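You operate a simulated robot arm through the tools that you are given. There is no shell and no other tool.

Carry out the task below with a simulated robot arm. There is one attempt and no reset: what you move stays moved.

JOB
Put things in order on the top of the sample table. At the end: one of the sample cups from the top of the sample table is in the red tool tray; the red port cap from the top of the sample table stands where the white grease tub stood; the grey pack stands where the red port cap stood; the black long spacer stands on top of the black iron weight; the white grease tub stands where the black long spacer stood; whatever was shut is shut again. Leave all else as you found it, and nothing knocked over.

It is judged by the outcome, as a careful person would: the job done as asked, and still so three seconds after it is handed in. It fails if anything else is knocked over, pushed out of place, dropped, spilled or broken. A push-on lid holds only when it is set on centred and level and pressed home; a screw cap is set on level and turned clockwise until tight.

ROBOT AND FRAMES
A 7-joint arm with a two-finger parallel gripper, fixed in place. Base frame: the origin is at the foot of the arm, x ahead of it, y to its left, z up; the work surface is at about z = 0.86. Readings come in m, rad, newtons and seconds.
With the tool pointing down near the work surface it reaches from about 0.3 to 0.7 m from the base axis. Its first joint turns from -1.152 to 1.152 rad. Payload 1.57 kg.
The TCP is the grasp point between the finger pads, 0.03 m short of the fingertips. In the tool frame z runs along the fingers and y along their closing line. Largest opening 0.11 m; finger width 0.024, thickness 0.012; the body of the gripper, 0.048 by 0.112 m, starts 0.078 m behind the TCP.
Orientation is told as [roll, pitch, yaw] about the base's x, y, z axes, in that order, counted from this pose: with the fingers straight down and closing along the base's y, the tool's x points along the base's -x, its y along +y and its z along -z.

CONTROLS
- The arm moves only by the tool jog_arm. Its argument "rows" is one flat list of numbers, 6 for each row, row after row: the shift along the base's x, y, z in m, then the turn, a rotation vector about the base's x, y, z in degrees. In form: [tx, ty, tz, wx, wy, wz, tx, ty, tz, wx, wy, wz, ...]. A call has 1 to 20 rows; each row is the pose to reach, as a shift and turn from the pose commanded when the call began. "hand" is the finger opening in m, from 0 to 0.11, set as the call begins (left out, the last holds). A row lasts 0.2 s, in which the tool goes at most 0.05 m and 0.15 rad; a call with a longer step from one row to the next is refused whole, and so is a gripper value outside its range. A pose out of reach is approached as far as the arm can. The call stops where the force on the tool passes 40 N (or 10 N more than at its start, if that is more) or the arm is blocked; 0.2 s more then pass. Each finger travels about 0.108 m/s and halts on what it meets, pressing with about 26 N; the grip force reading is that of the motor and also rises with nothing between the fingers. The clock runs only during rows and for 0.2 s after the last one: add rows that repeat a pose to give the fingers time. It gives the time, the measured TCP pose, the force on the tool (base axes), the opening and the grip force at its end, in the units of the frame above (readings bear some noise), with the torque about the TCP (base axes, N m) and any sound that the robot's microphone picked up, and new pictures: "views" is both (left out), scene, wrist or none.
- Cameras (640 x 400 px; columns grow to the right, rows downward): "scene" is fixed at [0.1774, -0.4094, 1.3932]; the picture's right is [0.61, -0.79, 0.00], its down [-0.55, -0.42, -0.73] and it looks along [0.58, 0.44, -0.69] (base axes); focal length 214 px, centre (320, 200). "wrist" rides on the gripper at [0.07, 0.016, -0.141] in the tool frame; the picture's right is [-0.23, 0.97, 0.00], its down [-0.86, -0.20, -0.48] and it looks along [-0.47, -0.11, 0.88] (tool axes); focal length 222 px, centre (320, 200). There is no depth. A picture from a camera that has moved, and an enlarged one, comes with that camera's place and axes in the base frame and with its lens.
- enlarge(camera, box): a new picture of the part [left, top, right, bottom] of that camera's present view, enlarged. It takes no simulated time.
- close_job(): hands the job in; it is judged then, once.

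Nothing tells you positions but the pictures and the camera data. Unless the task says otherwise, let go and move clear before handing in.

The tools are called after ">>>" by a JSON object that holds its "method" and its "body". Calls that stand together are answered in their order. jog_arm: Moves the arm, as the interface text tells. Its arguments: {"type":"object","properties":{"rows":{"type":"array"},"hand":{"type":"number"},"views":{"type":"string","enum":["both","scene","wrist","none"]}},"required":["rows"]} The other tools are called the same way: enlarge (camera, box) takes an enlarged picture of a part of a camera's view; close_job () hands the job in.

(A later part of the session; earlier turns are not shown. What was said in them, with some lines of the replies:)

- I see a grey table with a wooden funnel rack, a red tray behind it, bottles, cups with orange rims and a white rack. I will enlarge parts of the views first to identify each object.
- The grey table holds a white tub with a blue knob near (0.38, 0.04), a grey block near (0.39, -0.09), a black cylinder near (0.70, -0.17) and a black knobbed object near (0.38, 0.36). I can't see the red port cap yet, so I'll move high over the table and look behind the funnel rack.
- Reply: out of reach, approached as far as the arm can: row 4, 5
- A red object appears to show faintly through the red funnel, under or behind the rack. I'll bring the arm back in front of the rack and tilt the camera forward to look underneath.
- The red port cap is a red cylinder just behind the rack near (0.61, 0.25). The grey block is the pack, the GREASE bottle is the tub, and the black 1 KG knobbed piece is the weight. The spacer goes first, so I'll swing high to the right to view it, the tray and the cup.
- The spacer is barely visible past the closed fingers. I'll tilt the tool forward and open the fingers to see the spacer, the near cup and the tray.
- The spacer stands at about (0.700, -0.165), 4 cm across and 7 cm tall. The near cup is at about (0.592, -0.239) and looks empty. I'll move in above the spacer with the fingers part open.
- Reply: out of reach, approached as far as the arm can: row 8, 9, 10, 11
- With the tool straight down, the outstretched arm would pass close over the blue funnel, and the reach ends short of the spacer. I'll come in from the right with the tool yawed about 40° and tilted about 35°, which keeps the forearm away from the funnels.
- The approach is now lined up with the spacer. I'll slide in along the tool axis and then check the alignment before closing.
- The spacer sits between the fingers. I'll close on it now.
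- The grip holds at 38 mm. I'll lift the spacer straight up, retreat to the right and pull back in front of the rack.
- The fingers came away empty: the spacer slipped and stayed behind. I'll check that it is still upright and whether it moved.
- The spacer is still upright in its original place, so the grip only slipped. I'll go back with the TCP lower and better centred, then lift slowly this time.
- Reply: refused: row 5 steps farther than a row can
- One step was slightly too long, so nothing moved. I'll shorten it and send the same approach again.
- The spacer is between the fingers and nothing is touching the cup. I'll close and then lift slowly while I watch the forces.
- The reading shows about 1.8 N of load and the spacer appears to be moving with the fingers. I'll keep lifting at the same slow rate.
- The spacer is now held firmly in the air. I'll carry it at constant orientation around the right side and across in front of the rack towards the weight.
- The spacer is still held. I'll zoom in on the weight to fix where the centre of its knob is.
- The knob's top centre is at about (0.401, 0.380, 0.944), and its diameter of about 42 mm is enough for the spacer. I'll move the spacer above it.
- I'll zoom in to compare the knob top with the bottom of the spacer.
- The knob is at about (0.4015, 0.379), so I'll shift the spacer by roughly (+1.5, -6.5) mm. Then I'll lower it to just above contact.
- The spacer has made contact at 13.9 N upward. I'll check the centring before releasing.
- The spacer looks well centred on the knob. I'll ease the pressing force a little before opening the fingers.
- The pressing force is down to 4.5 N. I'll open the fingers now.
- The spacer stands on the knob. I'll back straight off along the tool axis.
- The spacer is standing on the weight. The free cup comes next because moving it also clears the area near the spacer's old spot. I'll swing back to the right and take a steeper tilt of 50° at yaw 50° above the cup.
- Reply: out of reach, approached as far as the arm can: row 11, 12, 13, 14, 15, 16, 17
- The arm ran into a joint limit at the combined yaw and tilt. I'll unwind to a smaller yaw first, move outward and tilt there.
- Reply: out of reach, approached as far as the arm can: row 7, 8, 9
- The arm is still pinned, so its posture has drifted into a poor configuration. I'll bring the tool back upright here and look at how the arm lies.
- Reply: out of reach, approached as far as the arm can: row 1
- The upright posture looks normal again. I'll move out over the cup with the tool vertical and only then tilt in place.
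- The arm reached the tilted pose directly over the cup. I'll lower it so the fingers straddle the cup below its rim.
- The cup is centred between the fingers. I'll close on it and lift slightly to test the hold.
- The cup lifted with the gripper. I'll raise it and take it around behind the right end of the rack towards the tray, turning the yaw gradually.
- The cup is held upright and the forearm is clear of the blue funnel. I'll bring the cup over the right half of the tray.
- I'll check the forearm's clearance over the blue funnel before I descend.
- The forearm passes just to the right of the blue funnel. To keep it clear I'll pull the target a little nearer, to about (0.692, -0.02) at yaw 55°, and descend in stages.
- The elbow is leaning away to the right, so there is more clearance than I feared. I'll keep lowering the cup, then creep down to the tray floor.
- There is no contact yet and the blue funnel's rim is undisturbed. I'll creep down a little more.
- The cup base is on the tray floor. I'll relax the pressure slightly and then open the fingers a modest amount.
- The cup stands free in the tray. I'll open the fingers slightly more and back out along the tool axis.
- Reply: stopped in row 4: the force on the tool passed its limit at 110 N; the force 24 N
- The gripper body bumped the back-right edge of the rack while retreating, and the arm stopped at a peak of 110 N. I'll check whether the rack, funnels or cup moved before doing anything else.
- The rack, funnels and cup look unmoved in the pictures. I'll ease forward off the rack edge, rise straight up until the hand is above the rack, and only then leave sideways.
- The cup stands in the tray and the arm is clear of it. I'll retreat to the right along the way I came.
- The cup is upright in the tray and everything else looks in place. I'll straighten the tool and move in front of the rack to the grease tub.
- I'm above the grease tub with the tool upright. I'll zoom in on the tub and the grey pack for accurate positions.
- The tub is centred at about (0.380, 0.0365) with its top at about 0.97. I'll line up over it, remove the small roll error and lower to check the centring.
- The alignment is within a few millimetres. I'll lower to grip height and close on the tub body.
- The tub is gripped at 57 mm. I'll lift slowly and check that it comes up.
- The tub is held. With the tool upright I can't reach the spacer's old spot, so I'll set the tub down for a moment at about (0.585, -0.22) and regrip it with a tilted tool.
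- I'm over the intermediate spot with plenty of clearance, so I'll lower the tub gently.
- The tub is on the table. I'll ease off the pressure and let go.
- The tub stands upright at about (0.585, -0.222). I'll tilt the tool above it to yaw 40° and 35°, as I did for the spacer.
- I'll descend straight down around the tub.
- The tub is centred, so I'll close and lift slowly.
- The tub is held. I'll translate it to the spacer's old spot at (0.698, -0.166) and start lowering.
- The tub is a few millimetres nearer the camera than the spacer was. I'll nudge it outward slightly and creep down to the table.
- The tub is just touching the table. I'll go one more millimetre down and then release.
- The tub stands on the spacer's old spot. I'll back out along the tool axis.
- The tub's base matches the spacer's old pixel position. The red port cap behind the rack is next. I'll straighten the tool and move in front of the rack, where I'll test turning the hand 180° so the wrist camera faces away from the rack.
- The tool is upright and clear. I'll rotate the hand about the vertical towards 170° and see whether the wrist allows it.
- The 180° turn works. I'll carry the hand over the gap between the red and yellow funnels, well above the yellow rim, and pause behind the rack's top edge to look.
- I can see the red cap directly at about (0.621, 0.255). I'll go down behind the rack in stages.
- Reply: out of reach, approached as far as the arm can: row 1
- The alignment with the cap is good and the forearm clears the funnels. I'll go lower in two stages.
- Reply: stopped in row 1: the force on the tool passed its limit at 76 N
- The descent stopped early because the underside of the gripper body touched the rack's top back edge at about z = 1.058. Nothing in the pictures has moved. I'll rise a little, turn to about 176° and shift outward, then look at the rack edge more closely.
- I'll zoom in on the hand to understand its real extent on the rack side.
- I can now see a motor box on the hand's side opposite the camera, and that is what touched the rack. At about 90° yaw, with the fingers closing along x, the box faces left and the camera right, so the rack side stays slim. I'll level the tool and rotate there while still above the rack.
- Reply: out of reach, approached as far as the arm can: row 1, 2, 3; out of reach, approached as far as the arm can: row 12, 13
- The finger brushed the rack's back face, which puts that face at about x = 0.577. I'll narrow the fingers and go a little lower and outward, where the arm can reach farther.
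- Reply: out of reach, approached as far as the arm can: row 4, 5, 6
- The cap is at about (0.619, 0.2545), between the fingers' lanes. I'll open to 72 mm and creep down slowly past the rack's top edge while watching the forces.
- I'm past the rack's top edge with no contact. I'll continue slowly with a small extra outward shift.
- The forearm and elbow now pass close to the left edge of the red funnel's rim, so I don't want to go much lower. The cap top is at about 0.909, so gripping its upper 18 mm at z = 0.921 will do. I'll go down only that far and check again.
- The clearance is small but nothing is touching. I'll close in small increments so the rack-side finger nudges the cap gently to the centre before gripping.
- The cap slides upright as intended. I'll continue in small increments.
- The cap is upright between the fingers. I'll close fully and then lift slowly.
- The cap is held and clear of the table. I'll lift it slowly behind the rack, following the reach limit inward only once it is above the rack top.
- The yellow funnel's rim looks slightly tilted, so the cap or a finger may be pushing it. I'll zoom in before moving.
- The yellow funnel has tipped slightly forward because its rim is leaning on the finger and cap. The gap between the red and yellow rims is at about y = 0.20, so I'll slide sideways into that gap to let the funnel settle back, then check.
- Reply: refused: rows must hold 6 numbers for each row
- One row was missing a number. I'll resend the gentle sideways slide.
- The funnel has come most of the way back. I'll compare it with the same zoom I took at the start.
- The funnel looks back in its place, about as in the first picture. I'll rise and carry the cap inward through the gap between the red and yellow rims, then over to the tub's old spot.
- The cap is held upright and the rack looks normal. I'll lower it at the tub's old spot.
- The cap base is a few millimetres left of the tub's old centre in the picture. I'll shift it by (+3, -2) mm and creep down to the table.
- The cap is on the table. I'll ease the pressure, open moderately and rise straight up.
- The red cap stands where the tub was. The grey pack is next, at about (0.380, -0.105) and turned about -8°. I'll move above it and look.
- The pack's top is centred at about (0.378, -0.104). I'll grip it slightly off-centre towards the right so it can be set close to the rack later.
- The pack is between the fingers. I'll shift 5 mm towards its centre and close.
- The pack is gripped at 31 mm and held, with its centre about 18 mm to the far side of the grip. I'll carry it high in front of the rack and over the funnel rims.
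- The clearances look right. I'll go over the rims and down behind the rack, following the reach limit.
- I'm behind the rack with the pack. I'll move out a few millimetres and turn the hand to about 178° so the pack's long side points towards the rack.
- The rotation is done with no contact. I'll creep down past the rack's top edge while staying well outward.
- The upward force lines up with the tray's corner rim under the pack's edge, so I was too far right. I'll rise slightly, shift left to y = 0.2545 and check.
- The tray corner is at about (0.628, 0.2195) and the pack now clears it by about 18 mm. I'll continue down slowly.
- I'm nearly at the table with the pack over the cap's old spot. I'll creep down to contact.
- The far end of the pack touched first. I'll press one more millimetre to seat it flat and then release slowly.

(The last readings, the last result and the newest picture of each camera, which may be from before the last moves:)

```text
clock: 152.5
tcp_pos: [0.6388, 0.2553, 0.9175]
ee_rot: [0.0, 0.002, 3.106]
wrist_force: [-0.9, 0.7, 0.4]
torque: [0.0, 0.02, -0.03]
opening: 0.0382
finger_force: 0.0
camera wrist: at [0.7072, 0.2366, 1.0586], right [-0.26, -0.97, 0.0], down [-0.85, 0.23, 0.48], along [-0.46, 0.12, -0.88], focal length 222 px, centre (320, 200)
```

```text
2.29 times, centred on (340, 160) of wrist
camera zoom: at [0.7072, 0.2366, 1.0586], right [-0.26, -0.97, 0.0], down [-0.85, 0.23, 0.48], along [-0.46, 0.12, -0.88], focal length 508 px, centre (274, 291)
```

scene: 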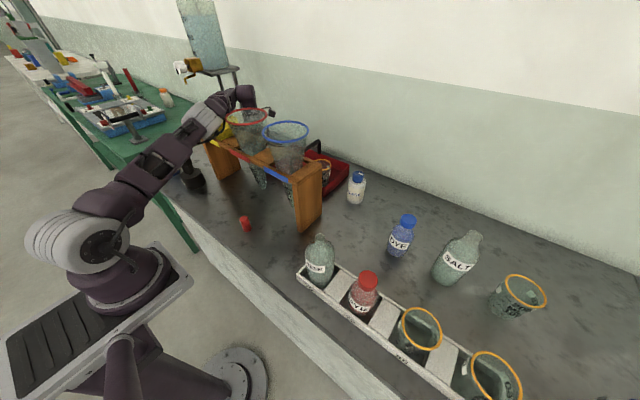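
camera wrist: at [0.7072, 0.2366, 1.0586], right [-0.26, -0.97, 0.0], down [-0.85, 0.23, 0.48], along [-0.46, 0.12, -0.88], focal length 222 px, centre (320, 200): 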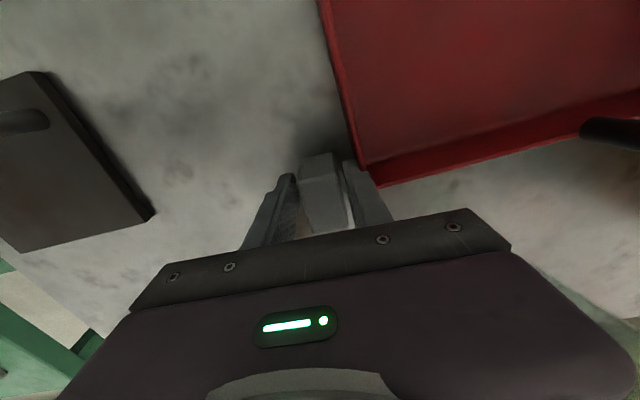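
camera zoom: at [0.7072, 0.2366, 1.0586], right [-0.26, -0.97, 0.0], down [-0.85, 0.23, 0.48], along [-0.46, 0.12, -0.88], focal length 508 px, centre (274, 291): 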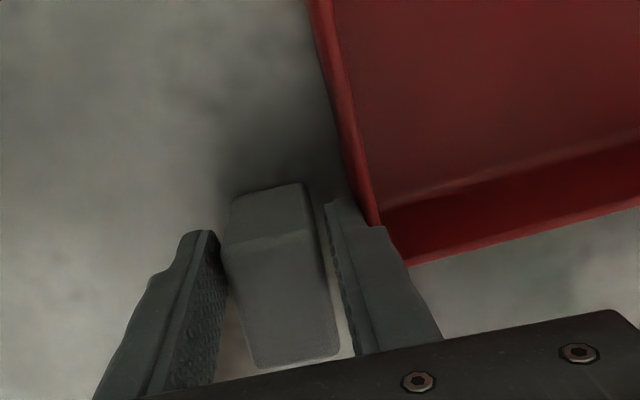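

The pack stands free on the cap's old spot. I'll rise straight up, keeping the fingers just clear of it.

>>> {"method": "jog_arm", "body": {"rows": [0, 0, 0.005, 0, 0, 0, -0.0005, 0, 0.012, 0, 0, 0, -0.0015, 0, 0.022, 0, 0, 0, -0.003, 0, 0.034, 0, 0, 0, -0.0045, 0, 0.045, 0, 0, 0, -0.0045, 0, 0.045, 0, 0, 0], "hand": 0.04}}

>>> {"method": "enlarge", "body": {"camera": "wrist", "box": [200, 80, 480, 240]}}

```text
clock: 153.9
tcp_pos: [0.6347, 0.2555, 0.9642]
ee_rot: [0.002, 0.001, 3.107]
wrist_force: [0.4, -0.1, 0.7]
torque: [0.01, 0.02, 0.02]
opening: 0.04
finger_force: 0.1
camera wrist: at [0.7031, 0.2379, 1.105], right [-0.26, -0.97, 0.0], down [-0.85, 0.23, 0.48], along [-0.46, 0.12, -0.88], focal length 222 px, centre (320, 200)
```

scene: 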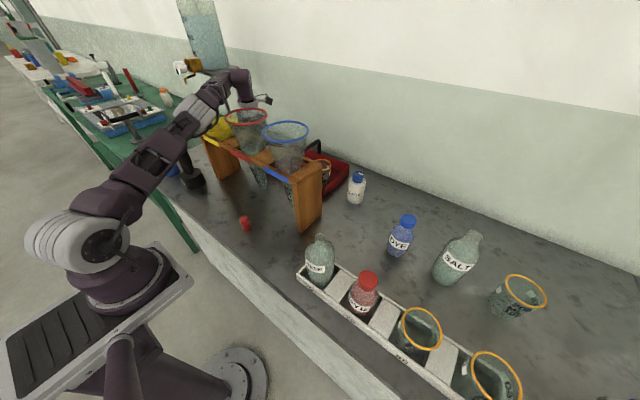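
wrist: 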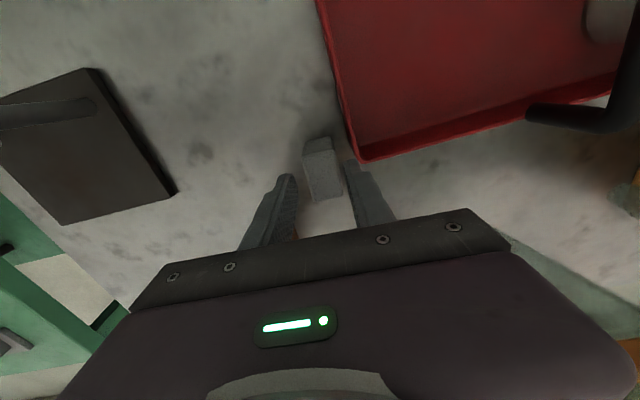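

```text
2.29 times, centred on (340, 160) of wrist
camera zoom: at [0.7031, 0.2379, 1.105], right [-0.26, -0.97, 0.0], down [-0.85, 0.23, 0.48], along [-0.46, 0.12, -0.88], focal length 508 px, centre (274, 291)
```

zoom: 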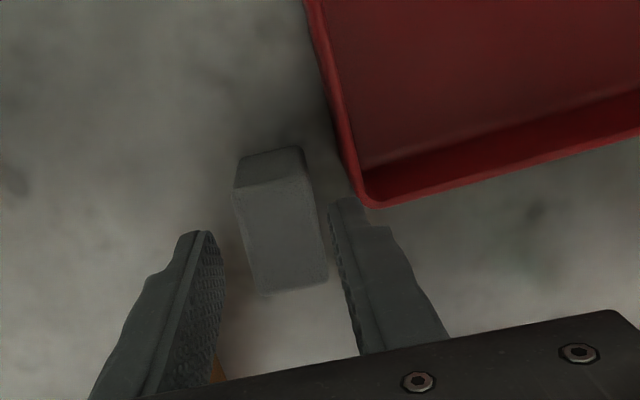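

The pack stands upright at about (0.623, 0.2555), within a few millimetres of the cap's old spot. I'll close the fingers and leave through the gap between the funnels, rising as the reach allows.

>>> {"method": "jog_arm", "body": {"rows": [-0.001, 0, 0.01, 0, 0, 0, -0.0025, 0, 0.022, 0, 0, 0, -0.005, -0.001, 0.036, 0, 0, 0, -0.008, -0.004, 0.053, 0, 0, 0, -0.011, -0.012, 0.072, 0, 0, 0, -0.013, -0.025, 0.094, 0, 0, 0, -0.017, -0.04, 0.118, 0, 0, 0, -0.027, -0.053, 0.148, 0, 0, 0, -0.042, -0.057, 0.178, 0, 0, 0, -0.057, -0.058, 0.203, 0, 0, 0, -0.075, -0.059, 0.228, 0, 0, 0, -0.097, -0.059, 0.252, 0, 0, 0, -0.137, -0.059, 0.262, 0, 0, 0, -0.177, -0.06, 0.262, 0, 0, 0, -0.217, -0.065, 0.255, 0, 0, 0, -0.25, -0.085, 0.245, 0, 0, 0, -0.25, -0.085, 0.245, 0, 0, 0], "hand": 0.0}}

>>> {"method": "enlarge", "body": {"camera": "scene", "box": [140, 90, 340, 215]}}

>>> {"method": "enlarge", "body": {"camera": "scene", "box": [220, 150, 420, 275]}}

```text
clock: 157.5
tcp_pos: [0.3869, 0.1694, 1.207]
ee_rot: [0.0, 0.001, 3.105]
wrist_force: [-1.1, 0.5, 0.1]
torque: [0.0, -0.01, 0.03]
opening: 0.0
finger_force: 21.7
camera wrist: at [0.4545, 0.152, 1.3492], right [-0.26, -0.97, 0.0], down [-0.85, 0.23, 0.48], along [-0.46, 0.12, -0.88], focal length 222 px, centre (320, 200)
```

scene: 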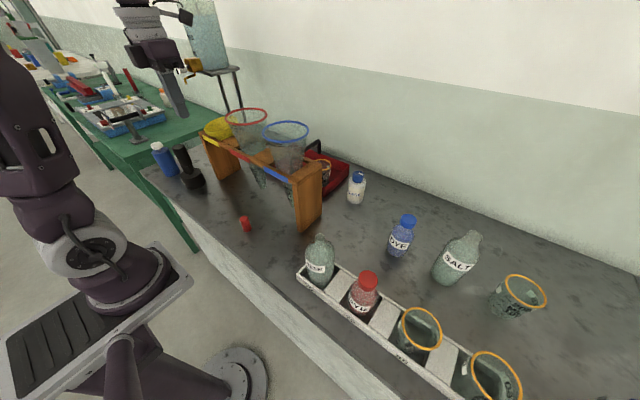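
wrist: 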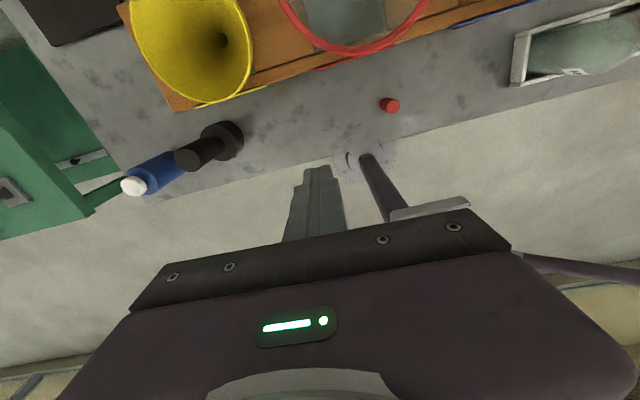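

```text
3.20 times, centred on (240, 152) of scene
camera zoom: at [0.1774, -0.4094, 1.3932], right [0.61, -0.79, 0.0], down [-0.55, -0.42, -0.73], along [0.58, 0.44, -0.69], focal length 686 px, centre (576, 352)
```

zoom: 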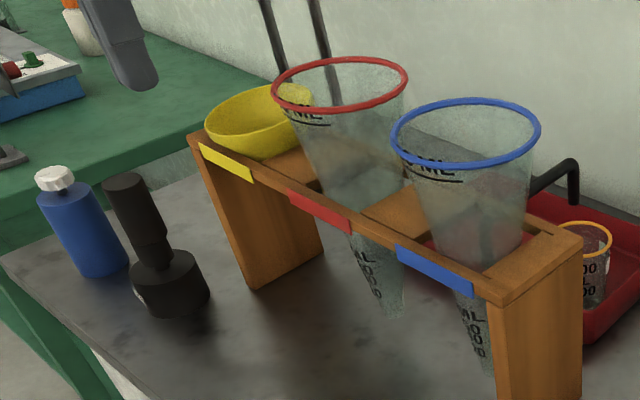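

```text
3.20 times, centred on (320, 212) of scene
camera zoom: at [0.1774, -0.4094, 1.3932], right [0.61, -0.79, 0.0], down [-0.55, -0.42, -0.73], along [0.58, 0.44, -0.69], focal length 686 px, centre (320, 160)
```

zoom: 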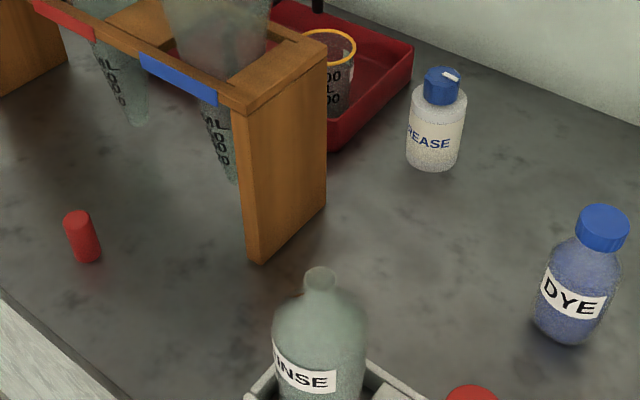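

All the placed items look right from here. I'll compare the yellow funnel with an earlier identical zoom to confirm it has settled back.

>>> {"method": "enlarge", "body": {"camera": "scene", "box": [130, 110, 250, 210]}}

>>> {"method": "enlarge", "body": {"camera": "wrist", "box": [100, 0, 300, 125]}}

>>> {"method": "enlarge", "body": {"camera": "scene", "box": [180, 100, 330, 190]}}

```text
4.00 times, centred on (190, 160) of scene
camera zoom: at [0.1774, -0.4094, 1.3932], right [0.61, -0.79, 0.0], down [-0.55, -0.42, -0.73], along [0.58, 0.44, -0.69], focal length 858 px, centre (840, 360)
```

zoom: 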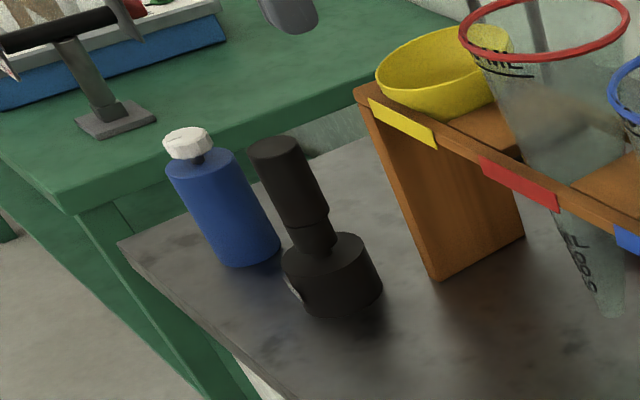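

```text
3.20 times, centred on (200, 62) of wrist
camera zoom: at [0.4545, 0.152, 1.3492], right [-0.26, -0.97, 0.0], down [-0.85, 0.23, 0.48], along [-0.46, 0.12, -0.88], focal length 711 px, centre (704, 640)
```

zoom: 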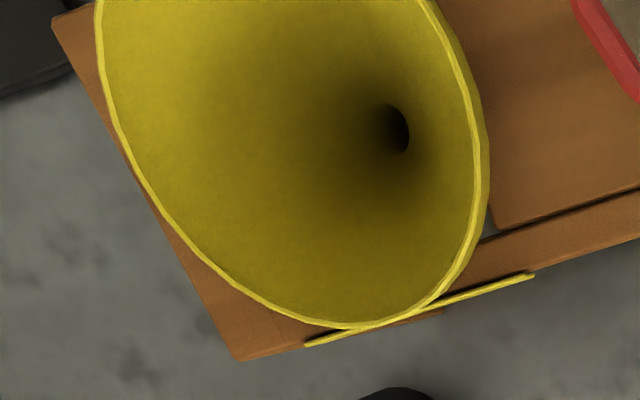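

```text
4.27 times, centred on (255, 145) of scene
camera zoom: at [0.1774, -0.4094, 1.3932], right [0.61, -0.79, 0.0], down [-0.55, -0.42, -0.73], along [0.58, 0.44, -0.69], focal length 915 px, centre (597, 435)
```

zoom: 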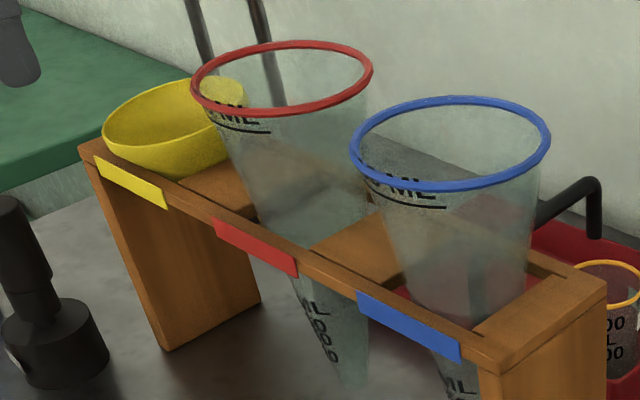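

I'll measure the yellow rim more closely to judge whether it is level.

>>> {"method": "enlarge", "body": {"camera": "scene", "box": [196, 104, 256, 150]}}

```text
8.70 times, centred on (226, 127) of scene
camera zoom: at [0.1774, -0.4094, 1.3932], right [0.61, -0.79, 0.0], down [-0.55, -0.42, -0.73], along [0.58, 0.44, -0.69], focal length 1865 px, centre (1137, 835)
```

zoom: 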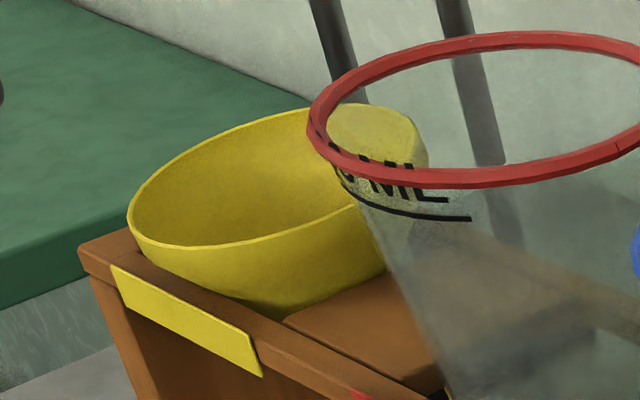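

The yellow rim's outline compares with the red one as for a level funnel, so it has reseated. I'll do one last check of the tray, cup and tub area against the earlier zoom.

>>> {"method": "enlarge", "body": {"camera": "scene", "box": [290, 160, 410, 235]}}

>>> {"method": "enlarge", "body": {"camera": "scene", "box": [300, 220, 560, 400]}}

```text
5.33 times, centred on (350, 198) of scene
camera zoom: at [0.1774, -0.4094, 1.3932], right [0.61, -0.79, 0.0], down [-0.55, -0.42, -0.73], along [0.58, 0.44, -0.69], focal length 1144 px, centre (160, 213)
```

zoom: 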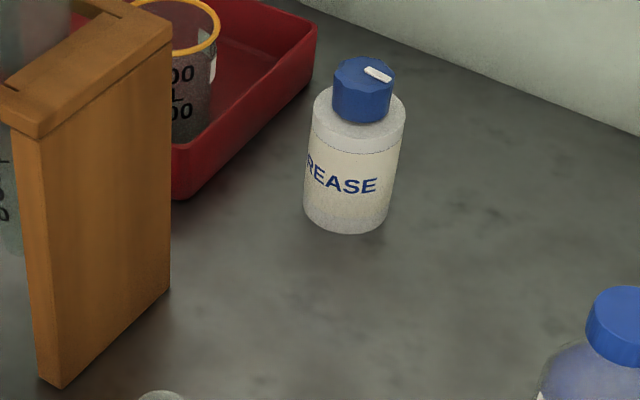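

```text
2.22 times, centred on (430, 310) of scene
camera zoom: at [0.1774, -0.4094, 1.3932], right [0.61, -0.79, 0.0], down [-0.55, -0.42, -0.73], along [0.58, 0.44, -0.69], focal length 477 px, centre (76, -44)
```

zoom: 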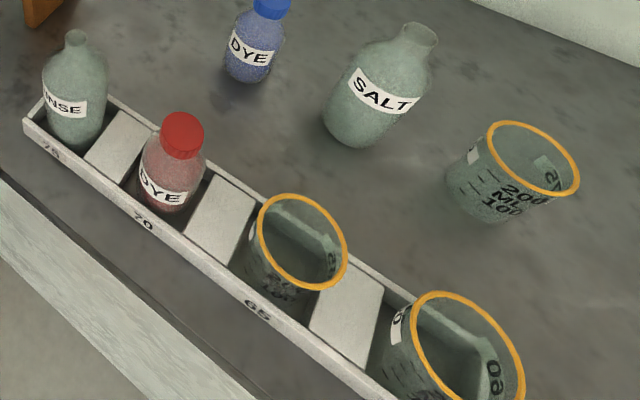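

Everything is in its target place and the tray, rack and bottles look as I found them. The cup is in the tray, the cap is on the tub's spot, the pack is on the cap's spot, the spacer is on the weight and the closed tub is on the spacer's spot. The hand is empty and clear, so I'm handing the job in.

>>> {"method": "close_job", "body": {}}

```text
The job is handed in.
```

I moved all five items to where the job asked and handed it in. The hand was empty and clear when I did.

- **Sample cup:** the free-standing cup marked 70 now stands upright in the right half of the red tool tray.
- **Black long spacer:** it stands centred on the knob of the 1 kg iron weight.
- **White grease tub:** it stands on the spacer's old spot, and its blue cap was never opened.
- **Red port cap:** it stands on the tub's old spot.
- **Grey pack:** it stands within a few millimetres of the port cap's old spot, turned about 90° from how it stood before.

Nothing was opened, so nothing needed shutting again.

Some things were touched along the way:

- **Rack:** the gripper bumped the wooden rack twice, at peaks of 110 N and 76 N, and a finger brushed its back face once. The rack looked unmoved in the pictures each time.
- **Yellow funnel:** it was tipped slightly while I lifted the port cap past it, then settled back. From its outline it looks level, but I could not measure that exactly.
- **Red tray:** the pack pressed briefly on its corner rim at about 14 N. The tray looks unmoved.

The bottles, the white rack and the other cups look as I found them.
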